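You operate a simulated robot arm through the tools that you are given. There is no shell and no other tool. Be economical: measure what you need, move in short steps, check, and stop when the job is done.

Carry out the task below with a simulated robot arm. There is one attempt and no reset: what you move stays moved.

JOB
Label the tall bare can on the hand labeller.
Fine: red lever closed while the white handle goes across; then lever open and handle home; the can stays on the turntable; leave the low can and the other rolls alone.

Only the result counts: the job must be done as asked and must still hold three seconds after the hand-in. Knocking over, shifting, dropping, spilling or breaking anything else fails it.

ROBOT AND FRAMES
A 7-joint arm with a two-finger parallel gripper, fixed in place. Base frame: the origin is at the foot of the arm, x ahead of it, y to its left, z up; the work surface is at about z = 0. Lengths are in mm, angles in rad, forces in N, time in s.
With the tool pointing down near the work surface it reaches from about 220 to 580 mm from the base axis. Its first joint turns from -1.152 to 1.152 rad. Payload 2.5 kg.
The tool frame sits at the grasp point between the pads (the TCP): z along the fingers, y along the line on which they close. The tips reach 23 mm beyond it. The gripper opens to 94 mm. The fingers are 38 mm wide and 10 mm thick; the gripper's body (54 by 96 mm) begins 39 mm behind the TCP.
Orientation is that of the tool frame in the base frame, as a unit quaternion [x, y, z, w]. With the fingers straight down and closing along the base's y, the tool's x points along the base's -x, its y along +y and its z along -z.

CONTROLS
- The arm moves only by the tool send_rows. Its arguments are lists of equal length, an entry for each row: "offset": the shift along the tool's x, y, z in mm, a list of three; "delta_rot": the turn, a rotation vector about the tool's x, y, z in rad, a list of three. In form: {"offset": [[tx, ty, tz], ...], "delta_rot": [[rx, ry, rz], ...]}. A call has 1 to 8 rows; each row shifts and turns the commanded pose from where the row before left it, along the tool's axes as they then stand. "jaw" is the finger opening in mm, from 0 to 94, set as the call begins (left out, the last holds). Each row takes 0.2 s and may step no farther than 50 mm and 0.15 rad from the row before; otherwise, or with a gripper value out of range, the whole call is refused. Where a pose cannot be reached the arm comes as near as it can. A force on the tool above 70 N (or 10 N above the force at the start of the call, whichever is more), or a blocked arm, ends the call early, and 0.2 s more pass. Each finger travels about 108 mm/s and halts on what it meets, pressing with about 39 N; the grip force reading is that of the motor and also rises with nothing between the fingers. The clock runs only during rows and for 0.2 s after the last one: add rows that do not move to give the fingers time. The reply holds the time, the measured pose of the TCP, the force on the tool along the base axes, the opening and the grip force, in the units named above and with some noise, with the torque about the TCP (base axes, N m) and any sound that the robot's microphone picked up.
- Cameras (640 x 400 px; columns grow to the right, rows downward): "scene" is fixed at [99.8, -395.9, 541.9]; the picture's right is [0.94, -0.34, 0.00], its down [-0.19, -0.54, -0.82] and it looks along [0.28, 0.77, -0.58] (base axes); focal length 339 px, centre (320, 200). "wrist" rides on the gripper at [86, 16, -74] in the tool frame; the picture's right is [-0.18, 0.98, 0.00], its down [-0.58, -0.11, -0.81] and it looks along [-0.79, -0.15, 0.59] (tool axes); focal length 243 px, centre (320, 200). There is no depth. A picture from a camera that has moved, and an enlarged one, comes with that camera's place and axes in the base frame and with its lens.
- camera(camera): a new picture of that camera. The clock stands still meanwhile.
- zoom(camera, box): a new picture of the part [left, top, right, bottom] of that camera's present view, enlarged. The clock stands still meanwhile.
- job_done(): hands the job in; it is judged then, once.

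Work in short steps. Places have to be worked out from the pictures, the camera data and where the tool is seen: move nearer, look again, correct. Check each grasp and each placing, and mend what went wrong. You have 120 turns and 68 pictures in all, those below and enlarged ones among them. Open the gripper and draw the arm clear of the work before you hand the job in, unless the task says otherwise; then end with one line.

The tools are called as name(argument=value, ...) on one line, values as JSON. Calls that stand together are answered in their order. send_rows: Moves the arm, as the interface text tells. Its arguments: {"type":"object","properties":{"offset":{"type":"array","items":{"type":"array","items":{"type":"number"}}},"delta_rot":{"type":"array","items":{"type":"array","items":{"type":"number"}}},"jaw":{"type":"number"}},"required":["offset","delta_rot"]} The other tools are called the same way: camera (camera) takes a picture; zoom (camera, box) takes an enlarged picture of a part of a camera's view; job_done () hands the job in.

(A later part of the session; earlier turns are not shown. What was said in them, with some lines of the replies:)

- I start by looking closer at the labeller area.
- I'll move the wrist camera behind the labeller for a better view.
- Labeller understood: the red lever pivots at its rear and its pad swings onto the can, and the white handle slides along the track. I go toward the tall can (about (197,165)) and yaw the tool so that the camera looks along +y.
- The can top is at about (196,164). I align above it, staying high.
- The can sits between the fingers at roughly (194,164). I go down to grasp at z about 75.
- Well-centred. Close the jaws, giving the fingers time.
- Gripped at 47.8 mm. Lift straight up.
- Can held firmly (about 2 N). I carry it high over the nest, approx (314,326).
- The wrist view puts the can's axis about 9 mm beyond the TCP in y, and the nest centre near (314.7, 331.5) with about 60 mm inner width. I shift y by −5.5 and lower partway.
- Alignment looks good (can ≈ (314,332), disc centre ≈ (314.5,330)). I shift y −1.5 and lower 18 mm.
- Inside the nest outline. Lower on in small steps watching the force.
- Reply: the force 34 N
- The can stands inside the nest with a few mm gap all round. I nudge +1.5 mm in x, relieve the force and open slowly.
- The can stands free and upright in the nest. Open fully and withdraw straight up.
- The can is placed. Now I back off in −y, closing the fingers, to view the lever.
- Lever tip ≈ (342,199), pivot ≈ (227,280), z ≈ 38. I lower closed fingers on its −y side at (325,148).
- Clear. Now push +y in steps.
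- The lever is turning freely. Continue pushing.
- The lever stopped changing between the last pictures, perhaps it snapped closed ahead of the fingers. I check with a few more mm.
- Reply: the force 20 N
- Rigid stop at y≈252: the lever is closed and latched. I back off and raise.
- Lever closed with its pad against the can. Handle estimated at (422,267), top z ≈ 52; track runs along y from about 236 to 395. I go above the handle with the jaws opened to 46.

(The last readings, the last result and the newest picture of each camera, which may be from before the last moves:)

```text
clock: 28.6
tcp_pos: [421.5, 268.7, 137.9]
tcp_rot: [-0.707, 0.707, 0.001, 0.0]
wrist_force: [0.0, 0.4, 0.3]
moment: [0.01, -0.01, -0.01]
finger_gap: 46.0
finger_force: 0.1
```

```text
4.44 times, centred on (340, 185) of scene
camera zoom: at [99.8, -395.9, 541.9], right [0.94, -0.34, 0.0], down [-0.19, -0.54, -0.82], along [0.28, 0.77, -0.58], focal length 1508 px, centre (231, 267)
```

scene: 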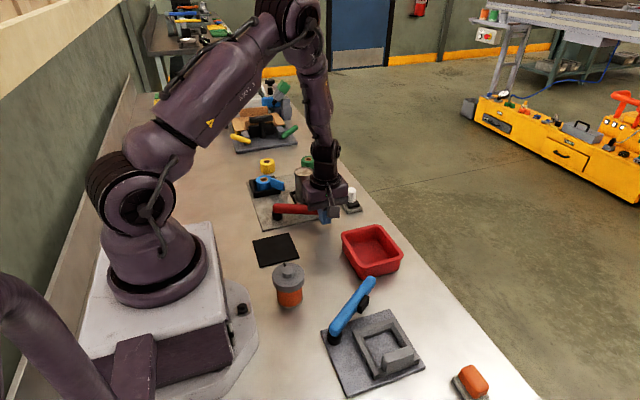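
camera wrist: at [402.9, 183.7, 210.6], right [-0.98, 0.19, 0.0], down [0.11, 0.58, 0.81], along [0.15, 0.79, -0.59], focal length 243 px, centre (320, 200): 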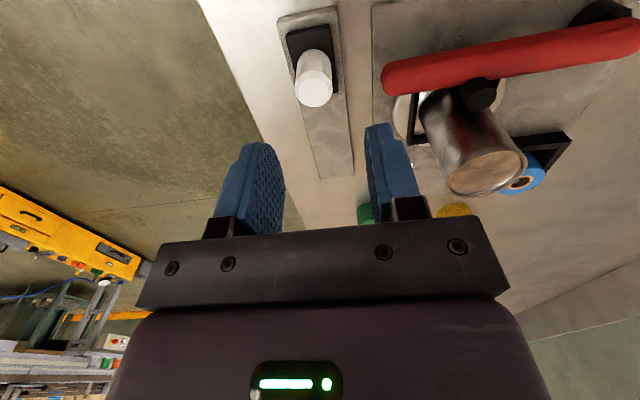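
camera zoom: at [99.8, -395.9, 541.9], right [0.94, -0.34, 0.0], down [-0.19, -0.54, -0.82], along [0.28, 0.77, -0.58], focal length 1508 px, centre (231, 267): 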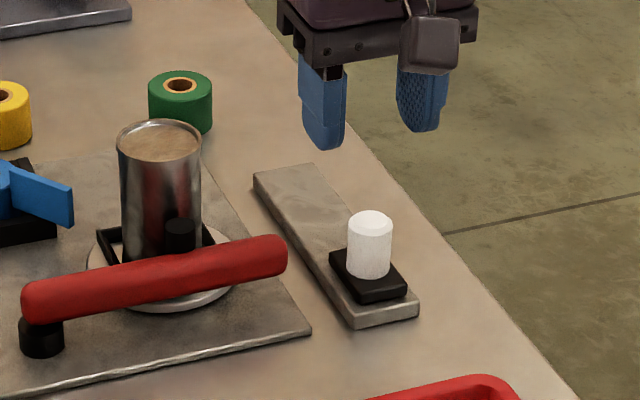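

Handle at ≈ (423,272). I descend to z=54 around it.

send_rows(offset=[[-3, -1, 30], [0, 0, 30], [0, 0, 14], [0, 0, 10], [0, 0, 0]], delta_rot=[[0, 0, 0], [0, 0, 0], [0, 0, 0], [0, 0, 0], [0, 0, 0]])

camera(camera="wrist")

zoom(camera="scene", box=[280, 140, 400, 230])

```text
clock: 29.8
tcp_pos: [421.5, 271.0, 55.5]
tcp_rot: [0.707, -0.707, 0.002, 0.0]
wrist_force: [0.1, -0.1, -0.2]
moment: [-0.01, 0.01, -0.02]
finger_gap: 46.0
finger_force: 0.1
```

```text
23 pictures are left
camera wrist: at [404.8, 184.9, 127.6], right [-0.98, 0.19, 0.0], down [0.11, 0.58, 0.81], along [0.15, 0.79, -0.59], focal length 243 px, centre (320, 200)
```

wrist: 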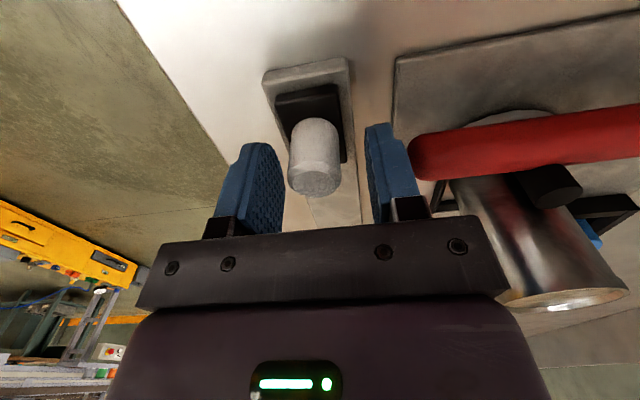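

```text
4.44 times, centred on (340, 185) of scene
camera zoom: at [99.8, -395.9, 541.9], right [0.94, -0.34, 0.0], down [-0.19, -0.54, -0.82], along [0.28, 0.77, -0.58], focal length 1508 px, centre (231, 267)
```

zoom: 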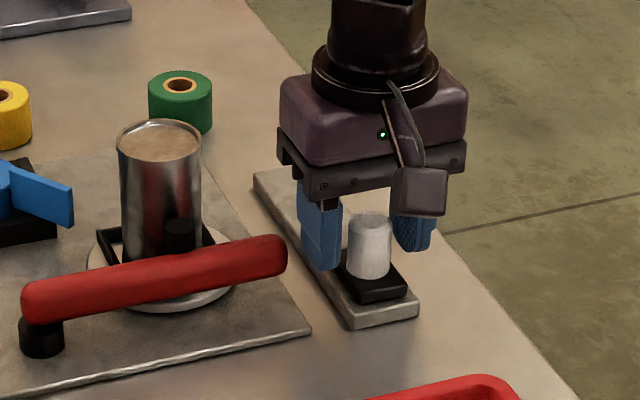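

The handle sits between the fingers. Lower 5 mm and grip.

send_rows(offset=[[0, 0, 5], [0, 0, 0]], delta_rot=[[0, 0, 0], [0, 0, 0]])

send_rows(offset=[[0, 0, 0], [0, 0, 0], [0, 0, 0]], delta_rot=[[0, 0, 0], [0, 0, 0], [0, 0, 0]], jaw=10)

```text
clock: 30.4
tcp_pos: [422.8, 270.0, 48.5]
tcp_rot: [-0.706, 0.708, 0.001, 0.001]
wrist_force: [0.1, 1.2, 0.4]
moment: [0.04, 0.01, -0.01]
finger_gap: 46.0
finger_force: 0.0
```

```text
clock: 31.2
tcp_pos: [424.5, 272.1, 49.5]
tcp_rot: [-0.706, 0.708, -0.001, 0.003]
wrist_force: [33.6, 7.7, -16.5]
moment: [-0.12, 0.78, 0.21]
finger_gap: 24.6
finger_force: 44.6
```

The grip pulls the arm +x, so the handle is a bit farther out; I correct the command by +3 mm in x.

send_rows(offset=[[0, -2, 0], [0, -1, 0], [0, 0, 0]], delta_rot=[[0, 0, 0], [0, 0, 0], [0, 0, 0]])

```text
clock: 32.0
tcp_pos: [425.9, 271.3, 49.6]
tcp_rot: [-0.706, 0.708, 0.001, -0.001]
wrist_force: [2.2, -1.6, 12.9]
moment: [0.14, -0.36, -0.25]
finger_gap: 24.4
finger_force: 45.0
```

Forces settled. Drive the handle in +y.

send_rows(offset=[[-4, 0, 0], [-6, 0, 0], [-6, 0, 0]], delta_rot=[[0, 0, 0], [0, 0, 0], [0, 0, 0]])

zoom(camera="scene", box=[280, 140, 400, 230])

```text
clock: 32.8
tcp_pos: [426.8, 287.4, 49.6]
tcp_rot: [-0.707, 0.707, 0.001, -0.001]
wrist_force: [-11.0, -0.7, 24.0]
moment: [-0.46, -0.15, -0.25]
finger_gap: 24.6
finger_force: 44.7
```

```text
4.44 times, centred on (340, 185) of scene
camera zoom: at [99.7, -396.0, 541.8], right [0.94, -0.34, 0.0], down [-0.19, -0.54, -0.82], along [0.28, 0.77, -0.58], focal length 1508 px, centre (231, 267)
```

zoom: 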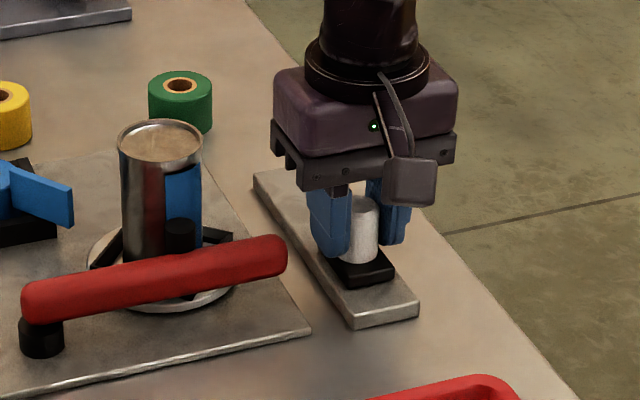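

The label is being applied as the turntable turns. Continue, relieving x and z slightly.

send_rows(offset=[[-6, 0.6, -0.7], [-6, 0, 0], [-6, 0, 0], [-6, 0, 0]], delta_rot=[[0, 0, 0], [0, 0, 0], [0, 0, 0], [0, 0, 0]])

send_rows(offset=[[-6, 0, 0], [-6, 0, 0], [-6, 0, 0]], delta_rot=[[0, 0, 0], [0, 0, 0], [0, 0, 0]])

zoom(camera="scene", box=[260, 130, 400, 230])

```text
clock: 33.8
tcp_pos: [425.2, 312.8, 50.8]
tcp_rot: [-0.706, 0.708, 0.0, -0.001]
wrist_force: [-12.0, -0.2, 12.5]
moment: [0.8, -0.36, 0.18]
finger_gap: 24.7
finger_force: 45.1
```

```text
clock: 34.6
tcp_pos: [425.8, 329.0, 49.2]
tcp_rot: [0.708, -0.707, -0.002, 0.001]
wrist_force: [-18.4, -0.8, 14.3]
moment: [0.29, -0.23, -0.18]
finger_gap: 24.6
finger_force: 44.7
```

```text
4.00 times, centred on (330, 180) of scene
camera zoom: at [99.8, -396.0, 541.8], right [0.94, -0.34, 0.0], down [-0.19, -0.54, -0.82], along [0.28, 0.77, -0.58], focal length 1358 px, centre (280, 280)
```

zoom: 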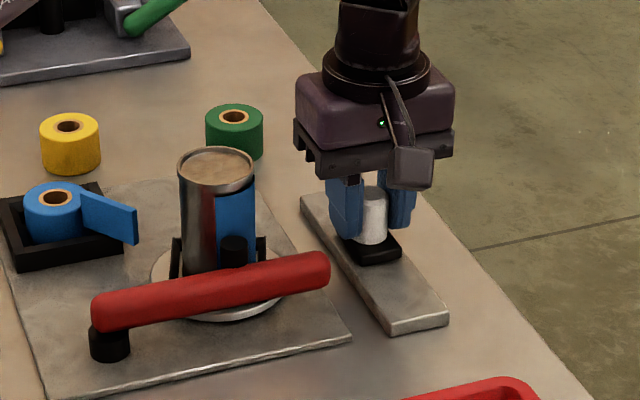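

send_rows(offset=[[-6, 1, -0.4], [-6, 0, 0], [-6, 0, 0], [-5, 0, 0]], delta_rot=[[0, 0, 0], [0, 0, 0], [0, 0, 0], [0, 0, 0]])

send_rows(offset=[[-4, 0, 0], [-4, 0, 0]], delta_rot=[[0, 0, 0], [0, 0, 0]])

zoom(camera="scene", box=[260, 130, 400, 230])

```text
clock: 35.6
tcp_pos: [425.4, 351.4, 50.0]
tcp_rot: [-0.707, 0.708, -0.001, 0.0]
wrist_force: [-6.7, -0.9, -0.8]
moment: [0.6, 0.33, 0.27]
finger_gap: 24.6
finger_force: 45.2
```

```text
clock: 36.2
tcp_pos: [424.7, 359.8, 50.3]
tcp_rot: [-0.706, 0.708, -0.001, 0.0]
wrist_force: [-2.7, -1.3, -10.0]
moment: [0.76, -0.25, 0.06]
finger_gap: 24.7
finger_force: 44.7
```

```text
4.00 times, centred on (330, 180) of scene
camera zoom: at [99.9, -395.9, 541.9], right [0.94, -0.34, 0.0], down [-0.19, -0.54, -0.82], along [0.27, 0.77, -0.58], focal length 1358 px, centre (280, 280)
```

zoom: 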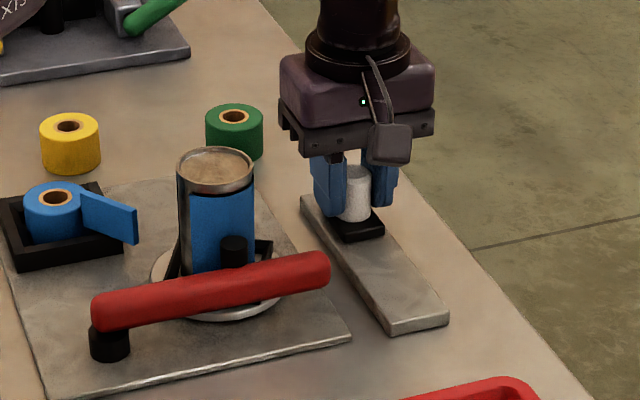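

The label is wrapping; still no end stop. Continue in small steps.

send_rows(offset=[[-3, 0, 0], [-3, 0, 0], [-3, 0, 0]], delta_rot=[[0, 0, 0], [0, 0, 0], [0, 0, 0]])

send_rows(offset=[[-3, 0, 0], [-3, 0, 0]], delta_rot=[[0, 0, 0], [0, 0, 0]])

zoom(camera="scene", box=[260, 130, 400, 230])

```text
clock: 37.0
tcp_pos: [424.3, 367.4, 49.0]
tcp_rot: [-0.706, 0.708, -0.001, 0.0]
wrist_force: [9.0, -0.4, -19.5]
moment: [0.73, 0.35, 0.15]
finger_gap: 24.5
finger_force: 45.5
```

```text
clock: 37.6
tcp_pos: [424.5, 374.3, 49.8]
tcp_rot: [-0.707, 0.708, -0.001, 0.0]
wrist_force: [6.5, 0.2, -19.3]
moment: [-0.18, -0.3, -0.07]
finger_gap: 24.5
finger_force: 45.2
```

```text
4.00 times, centred on (330, 180) of scene
camera zoom: at [99.9, -395.8, 541.9], right [0.94, -0.34, 0.0], down [-0.19, -0.54, -0.82], along [0.27, 0.77, -0.58], focal length 1358 px, centre (280, 280)
```

zoom: 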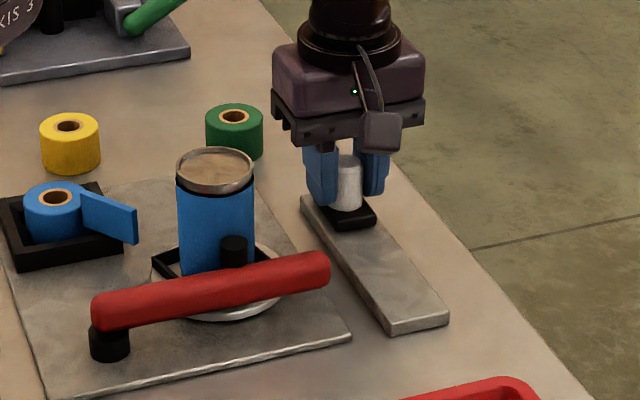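

send_rows(offset=[[-2, 0, -0.5], [-2, 0, 0], [-2, 0, 0]], delta_rot=[[0, 0, 0], [0, 0, 0], [0, 0, 0]])

send_rows(offset=[[-2, 0, 0], [-2, 0, 0]], delta_rot=[[0, 0, 0], [0, 0, 0]])

zoom(camera="scene", box=[260, 130, 400, 230])

```text
clock: 38.4
tcp_pos: [424.5, 380.1, 49.5]
tcp_rot: [-0.707, 0.708, -0.001, 0.0]
wrist_force: [19.3, -1.5, -28.8]
moment: [0.35, 0.19, 0.13]
finger_gap: 24.5
finger_force: 45.0
```

```text
clock: 39.0
tcp_pos: [425.7, 381.1, 49.8]
tcp_rot: [-0.706, 0.708, -0.003, -0.005]
wrist_force: [-7.0, -38.3, -0.8]
moment: [0.11, -0.45, 0.21]
finger_gap: 24.7
finger_force: 45.0
```

```text
4.00 times, centred on (330, 180) of scene
camera zoom: at [99.8, -395.9, 541.9], right [0.94, -0.34, 0.0], down [-0.19, -0.54, -0.82], along [0.28, 0.77, -0.58], focal length 1358 px, centre (280, 280)
```

zoom: 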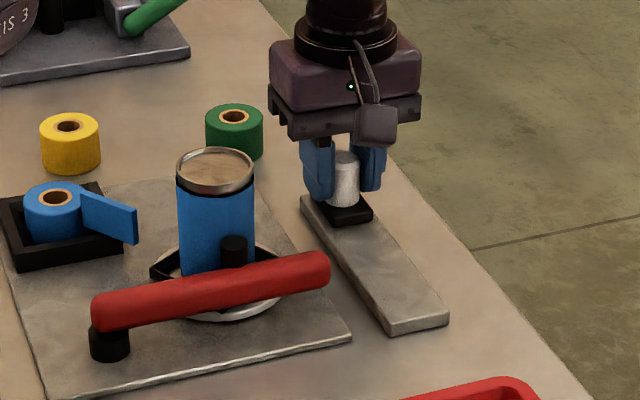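

End stop reached at y=381 (38 N) and the label is fully wrapped. Release the handle here and rise; then I'll open the lever with the −x finger.

send_rows(offset=[[2, 0, 0], [0, 0, 0], [0, 0, 0]], delta_rot=[[0, 0, 0], [0, 0, 0], [0, 0, 0]], jaw=60)

send_rows(offset=[[0, 0, -30], [0, 0, -40], [22, 11, 0], [22, 11, 0], [21, 11, 0], [0, 0, 0]], delta_rot=[[0, 0, 0], [0, 0, 0], [0, 0, 0], [0, 0, 0], [0, 0, 0], [0, 0, 0]])

camera(camera="wrist")

```text
clock: 39.8
tcp_pos: [423.2, 383.8, 50.0]
tcp_rot: [-0.707, 0.707, 0.001, 0.001]
wrist_force: [0.1, 0.0, -0.2]
moment: [-0.01, 0.03, 0.0]
finger_gap: 60.2
finger_force: 0.0
```

```text
clock: 41.2
tcp_pos: [391.5, 317.7, 121.3]
tcp_rot: [-0.707, 0.708, -0.001, 0.0]
wrist_force: [-0.8, 0.0, 0.9]
moment: [-0.05, -0.02, 0.0]
finger_gap: 60.1
finger_force: 0.0
```

```text
16 pictures are left
camera wrist: at [373.4, 231.6, 194.4], right [-0.98, 0.19, 0.0], down [0.11, 0.58, 0.81], along [0.15, 0.79, -0.59], focal length 243 px, centre (320, 200)
```

wrist: 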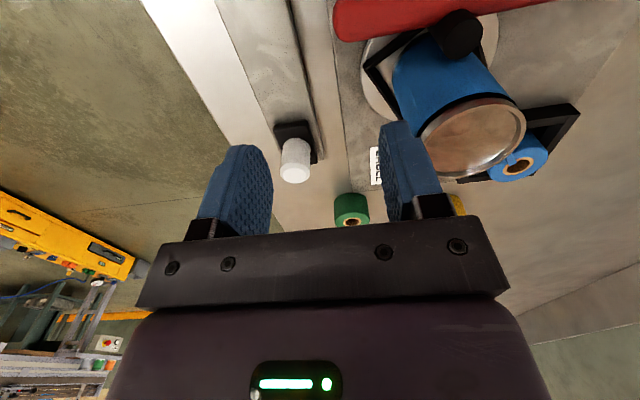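

Clearances check out (can's edge x≈337, lever end x≈374, finger at x 352–362). Descend to z≈53.

send_rows(offset=[[0, -1, 25], [0, 0, 25], [0, 0, 18], [0, 0, 0]], delta_rot=[[0, 0, 0], [0, 0, 0], [0, 0, 0], [0, 0, 0]])

zoom(camera="scene", box=[260, 130, 400, 230])

```text
clock: 42.2
tcp_pos: [393.7, 319.0, 52.8]
tcp_rot: [-0.707, 0.707, 0.0, 0.0]
wrist_force: [0.8, 0.0, -0.2]
moment: [0.02, 0.02, -0.03]
finger_gap: 60.1
finger_force: 0.1
```

```text
4.00 times, centred on (330, 180) of scene
camera zoom: at [99.8, -395.9, 541.9], right [0.94, -0.34, 0.0], down [-0.19, -0.54, -0.82], along [0.28, 0.77, -0.58], focal length 1358 px, centre (280, 280)
```

zoom: 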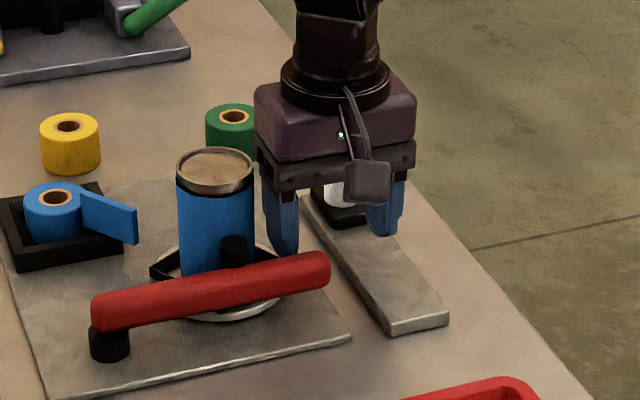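

Finger is behind the lever's tip. Pull toward −y.

send_rows(offset=[[6, 0, 0], [6, 0, 0], [6, 0, 0], [6, 0, 0]], delta_rot=[[0, 0, 0], [0, 0, 0], [0, 0, 0], [0, 0, 0]])

send_rows(offset=[[6, 0, 0], [6, 0, 0], [6, 0, 0], [6, 0, 0]], delta_rot=[[0, 0, 0], [0, 0, 0], [0, 0, 0], [0, 0, 0]])

zoom(camera="scene", box=[260, 140, 400, 240])

```text
clock: 43.2
tcp_pos: [392.5, 294.0, 50.8]
tcp_rot: [-0.706, 0.708, -0.001, 0.0]
wrist_force: [-1.4, 0.1, -1.0]
moment: [0.01, 0.0, 0.02]
finger_gap: 60.1
finger_force: 0.0
```

```text
clock: 44.2
tcp_pos: [392.6, 270.4, 52.3]
tcp_rot: [-0.707, 0.707, 0.0, 0.0]
wrist_force: [-0.1, -0.2, -0.4]
moment: [-0.01, 0.0, -0.03]
finger_gap: 60.3
finger_force: 0.0
```

```text
4.00 times, centred on (330, 190) of scene
camera zoom: at [99.8, -395.9, 541.9], right [0.94, -0.34, 0.0], down [-0.19, -0.54, -0.82], along [0.28, 0.77, -0.58], focal length 1358 px, centre (280, 240)
```

zoom: 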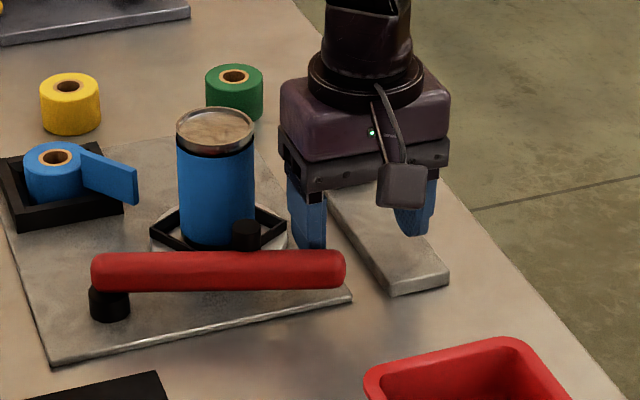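

send_rows(offset=[[6, 0, 0], [6, 0, 0], [6, 0, 0], [5, 0, 0]], delta_rot=[[0, 0, 0], [0, 0, 0], [0, 0, 0], [0, 0, 0]])

send_rows(offset=[[5, 0, 0], [5, 0, 0], [4, 0, 0]], delta_rot=[[0, 0, 0], [0, 0, 0], [0, 0, 0]])

zoom(camera="scene", box=[260, 140, 400, 240])

```text
clock: 45.2
tcp_pos: [392.4, 247.3, 52.9]
tcp_rot: [-0.707, 0.708, -0.001, 0.0]
wrist_force: [-0.4, 0.2, 0.4]
moment: [0.0, 0.01, 0.03]
finger_gap: 60.3
finger_force: 0.0
```

```text
clock: 46.0
tcp_pos: [392.1, 232.9, 52.4]
tcp_rot: [-0.707, 0.707, 0.0, -0.001]
wrist_force: [-1.1, 0.1, 1.5]
moment: [0.0, 0.0, -0.03]
finger_gap: 60.0
finger_force: 0.1
```

```text
4.00 times, centred on (330, 190) of scene
camera zoom: at [99.8, -395.9, 541.9], right [0.94, -0.34, 0.0], down [-0.19, -0.54, -0.82], along [0.28, 0.77, -0.58], focal length 1358 px, centre (280, 240)
```

zoom: 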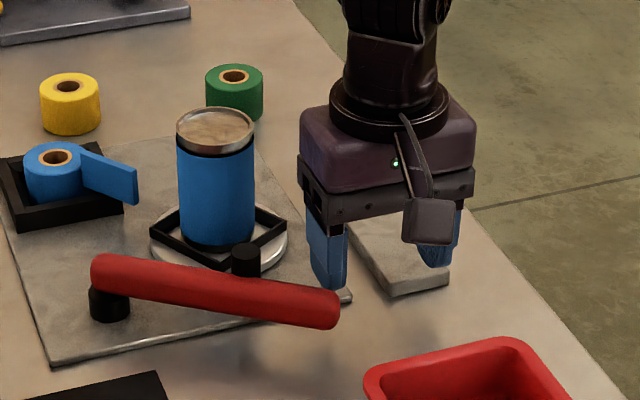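

The lever is back at its original open position (picture coordinates match the start). Rise and return to the handle at (425,381).

send_rows(offset=[[-8, 0, 0], [0, 0, -40], [0, 0, -40], [-35, -8, 0], [-35, -8, 0], [-35, -8, 0], [-35, -8, 0], [0, 0, 0]], delta_rot=[[0, 0, 0], [0, 0, 0], [0, 0, 0], [0, 0, 0], [0, 0, 0], [0, 0, 0], [0, 0, 0], [0, 0, 0]])

camera(camera="wrist")

```text
clock: 47.8
tcp_pos: [424.0, 380.3, 131.2]
tcp_rot: [-0.707, 0.708, -0.001, -0.001]
wrist_force: [-0.6, 1.0, 0.0]
moment: [0.04, 0.0, 0.0]
finger_gap: 59.7
finger_force: 0.0
```

```text
12 pictures are left
camera wrist: at [406.5, 295.0, 205.3], right [-0.98, 0.19, 0.0], down [0.11, 0.58, 0.81], along [0.15, 0.79, -0.59], focal length 243 px, centre (320, 200)
```

wrist: 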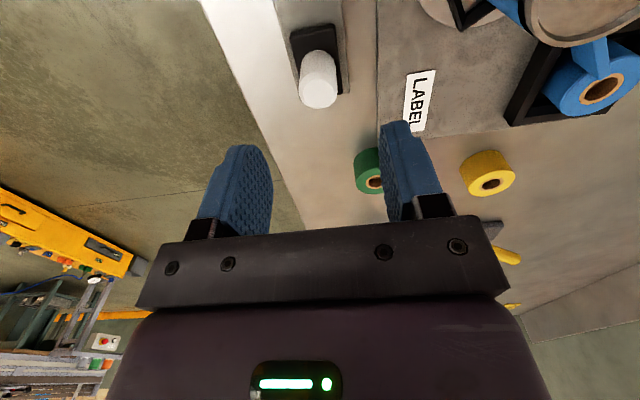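

Handle is aligned beneath. Descend and grip.

send_rows(offset=[[0, -1, 30], [0, 0, 30], [0, 0, 15], [0, 0, 6], [0, 0, 0]], delta_rot=[[0, 0, 0], [0, 0, 0], [0, 0, 0], [0, 0, 0], [0, 0, 0]], jaw=50)

send_rows(offset=[[0, 0, 0], [0, 0, 0], [0, 0, 0]], delta_rot=[[0, 0, 0], [0, 0, 0], [0, 0, 0]], jaw=10)

```text
clock: 49.0
tcp_pos: [427.7, 381.5, 49.7]
tcp_rot: [-0.706, 0.708, 0.0, 0.001]
wrist_force: [-0.6, 0.1, 1.0]
moment: [0.0, 0.02, 0.01]
finger_gap: 50.2
finger_force: 0.2
```

```text
clock: 49.8
tcp_pos: [425.1, 382.2, 49.4]
tcp_rot: [-0.707, 0.707, 0.001, -0.002]
wrist_force: [-26.8, -8.1, 9.3]
moment: [-0.46, -0.59, -0.11]
finger_gap: 24.8
finger_force: 45.1
```

Gripped; relieve x by −1.5 mm and bring the handle home in −y.

send_rows(offset=[[0, 1.5, 0], [4, 0, 0], [6, 0, 0], [6, 0, 0]], delta_rot=[[0, 0, 0], [0, 0, 0], [0, 0, 0], [0, 0, 0]])

send_rows(offset=[[6, 0, 0], [6, 0, 0], [6, 0, 0], [6, 0, 0], [6, 0, 0], [6, 0, 0]], delta_rot=[[0, 0, 0], [0, 0, 0], [0, 0, 0], [0, 0, 0], [0, 0, 0], [0, 0, 0]])

zoom(camera="scene", box=[260, 140, 400, 240])

```text
clock: 50.8
tcp_pos: [425.7, 364.3, 50.3]
tcp_rot: [-0.706, 0.708, 0.0, 0.0]
wrist_force: [-7.7, 1.2, -9.3]
moment: [0.12, -0.04, 0.38]
finger_gap: 24.6
finger_force: 45.3
```

```text
clock: 52.2
tcp_pos: [424.8, 328.3, 51.6]
tcp_rot: [-0.706, 0.708, 0.0, 0.0]
wrist_force: [1.5, 0.7, -20.7]
moment: [0.97, 0.23, 0.07]
finger_gap: 24.3
finger_force: 44.9
```

```text
4.00 times, centred on (330, 190) of scene
camera zoom: at [99.9, -395.9, 541.9], right [0.94, -0.34, 0.0], down [-0.19, -0.54, -0.82], along [0.27, 0.77, -0.58], focal length 1358 px, centre (280, 240)
```

zoom: 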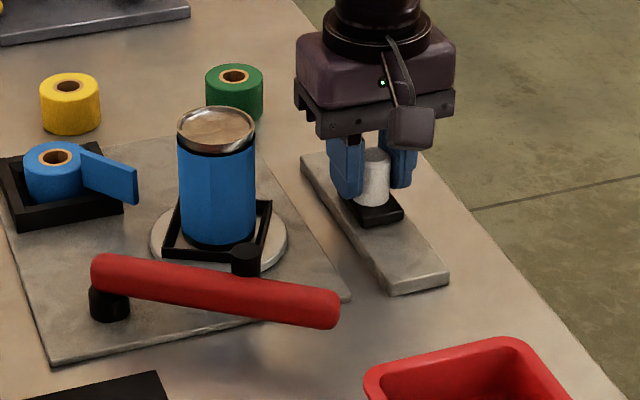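

Going well, label intact. Continue home.

send_rows(offset=[[6, 0, 0.5], [6, 0, 0], [6, 0, 0], [6, 0, 0], [6, 0, 0], [6, 0, 0]], delta_rot=[[0, 0, 0], [0, 0, 0], [0, 0, 0], [0, 0, 0], [0, 0, 0], [0, 0, 0]])

send_rows(offset=[[5, 0, 0.5], [5, 0, 0], [4, 0, 0], [3, 0, 0]], delta_rot=[[0, 0, 0], [0, 0, 0], [0, 0, 0], [0, 0, 0]])

send_rows(offset=[[2, 0, 0], [2, 0, 0]], delta_rot=[[0, 0, 0], [0, 0, 0]])

```text
clock: 53.6
tcp_pos: [425.8, 292.5, 51.5]
tcp_rot: [-0.706, 0.708, -0.001, 0.0]
wrist_force: [27.5, 1.3, -31.2]
moment: [0.19, 0.26, 0.06]
finger_gap: 24.7
finger_force: 45.0
```

```text
clock: 54.6
tcp_pos: [424.4, 275.4, 51.4]
tcp_rot: [-0.706, 0.708, -0.001, 0.001]
wrist_force: [24.4, 0.8, -11.6]
moment: [-0.92, 0.16, 0.07]
finger_gap: 24.7
finger_force: 45.4
```

```text
clock: 55.2
tcp_pos: [424.3, 272.8, 50.8]
tcp_rot: [-0.706, 0.708, -0.002, 0.001]
wrist_force: [24.7, -0.2, -3.7]
moment: [-1.35, 0.39, 0.09]
finger_gap: 24.7
finger_force: 45.2
```

send_rows(offset=[[2, 0, 0], [2, 0, 0]], delta_rot=[[0, 0, 0], [0, 0, 0]])

zoom(camera="scene", box=[260, 140, 400, 240])

```text
clock: 55.8
tcp_pos: [425.7, 271.5, 50.3]
tcp_rot: [0.708, -0.706, -0.002, -0.005]
wrist_force: [33.4, 17.4, -19.1]
moment: [-0.97, 0.62, 0.24]
finger_gap: 24.6
finger_force: 45.3
```

```text
4.00 times, centred on (330, 190) of scene
camera zoom: at [99.9, -395.8, 541.9], right [0.94, -0.34, 0.0], down [-0.19, -0.54, -0.82], along [0.27, 0.77, -0.58], focal length 1358 px, centre (280, 240)
```

zoom: 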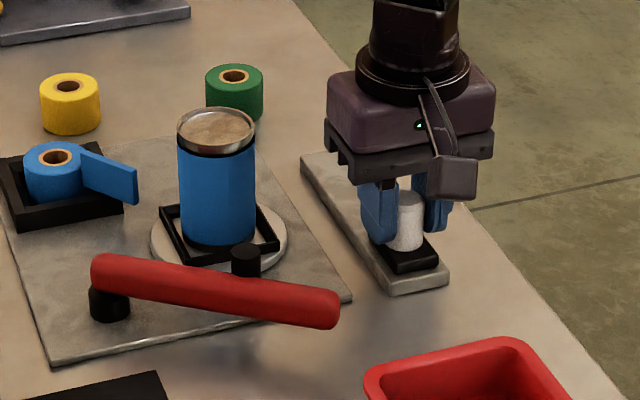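

The handle is at its home stop. Relax the side load, release, and rise away.

send_rows(offset=[[-2, -2, 0], [0, 0, 0]], delta_rot=[[0, 0, 0], [0, 0, 0]])

send_rows(offset=[[0, 0, 0], [0, 0, 0], [0, 0, -20], [0, 0, -40], [0, 0, -50], [0, 0, -50], [0, 0, 0]], delta_rot=[[0, 0, 0], [0, 0, 0], [0, 0, 0], [0, 0, 0], [0, 0, 0], [0, 0, 0], [0, 0, 0]], jaw=50)

zoom(camera="scene", box=[240, 130, 400, 240])

camera(camera="scene")

```text
clock: 56.4
tcp_pos: [426.3, 271.0, 51.2]
tcp_rot: [-0.706, 0.708, 0.002, 0.001]
wrist_force: [6.9, 2.1, -0.9]
moment: [1.43, -0.26, 0.06]
finger_gap: 24.6
finger_force: 45.7
```

```text
clock: 58.0
tcp_pos: [427.2, 270.4, 210.6]
tcp_rot: [-0.706, 0.708, 0.0, 0.001]
wrist_force: [-0.4, 0.6, -0.6]
moment: [-0.01, 0.04, -0.01]
finger_gap: 50.1
finger_force: 0.0
```

```text
3.64 times, centred on (320, 185) of scene
camera zoom: at [99.8, -395.9, 541.9], right [0.94, -0.34, 0.0], down [-0.19, -0.54, -0.82], along [0.28, 0.77, -0.58], focal length 1234 px, centre (320, 254)
```

zoom: 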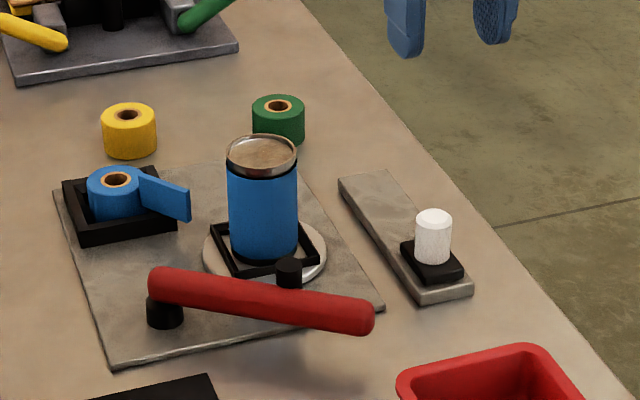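

```text
8 pictures are left
```

scene: 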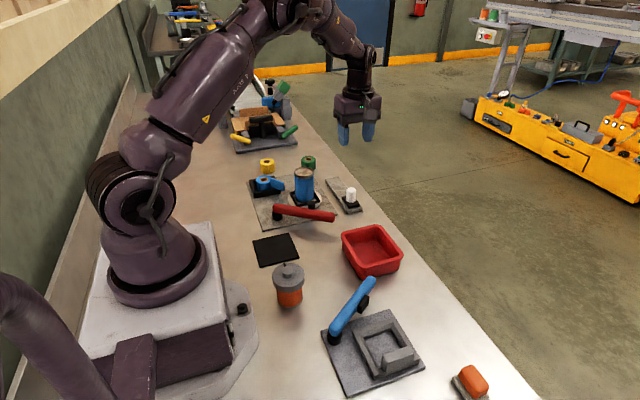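

The can is labelled all round and stands on the turntable. The lever is open and the handle home, both matching their starting picture positions, and the arm is clear.

job_done()

```text
The job is handed in.
```

The tall can is labelled in blue and standing on the turntable, with the red lever open and the white handle home; I didn't touch the low can or the other rolls.
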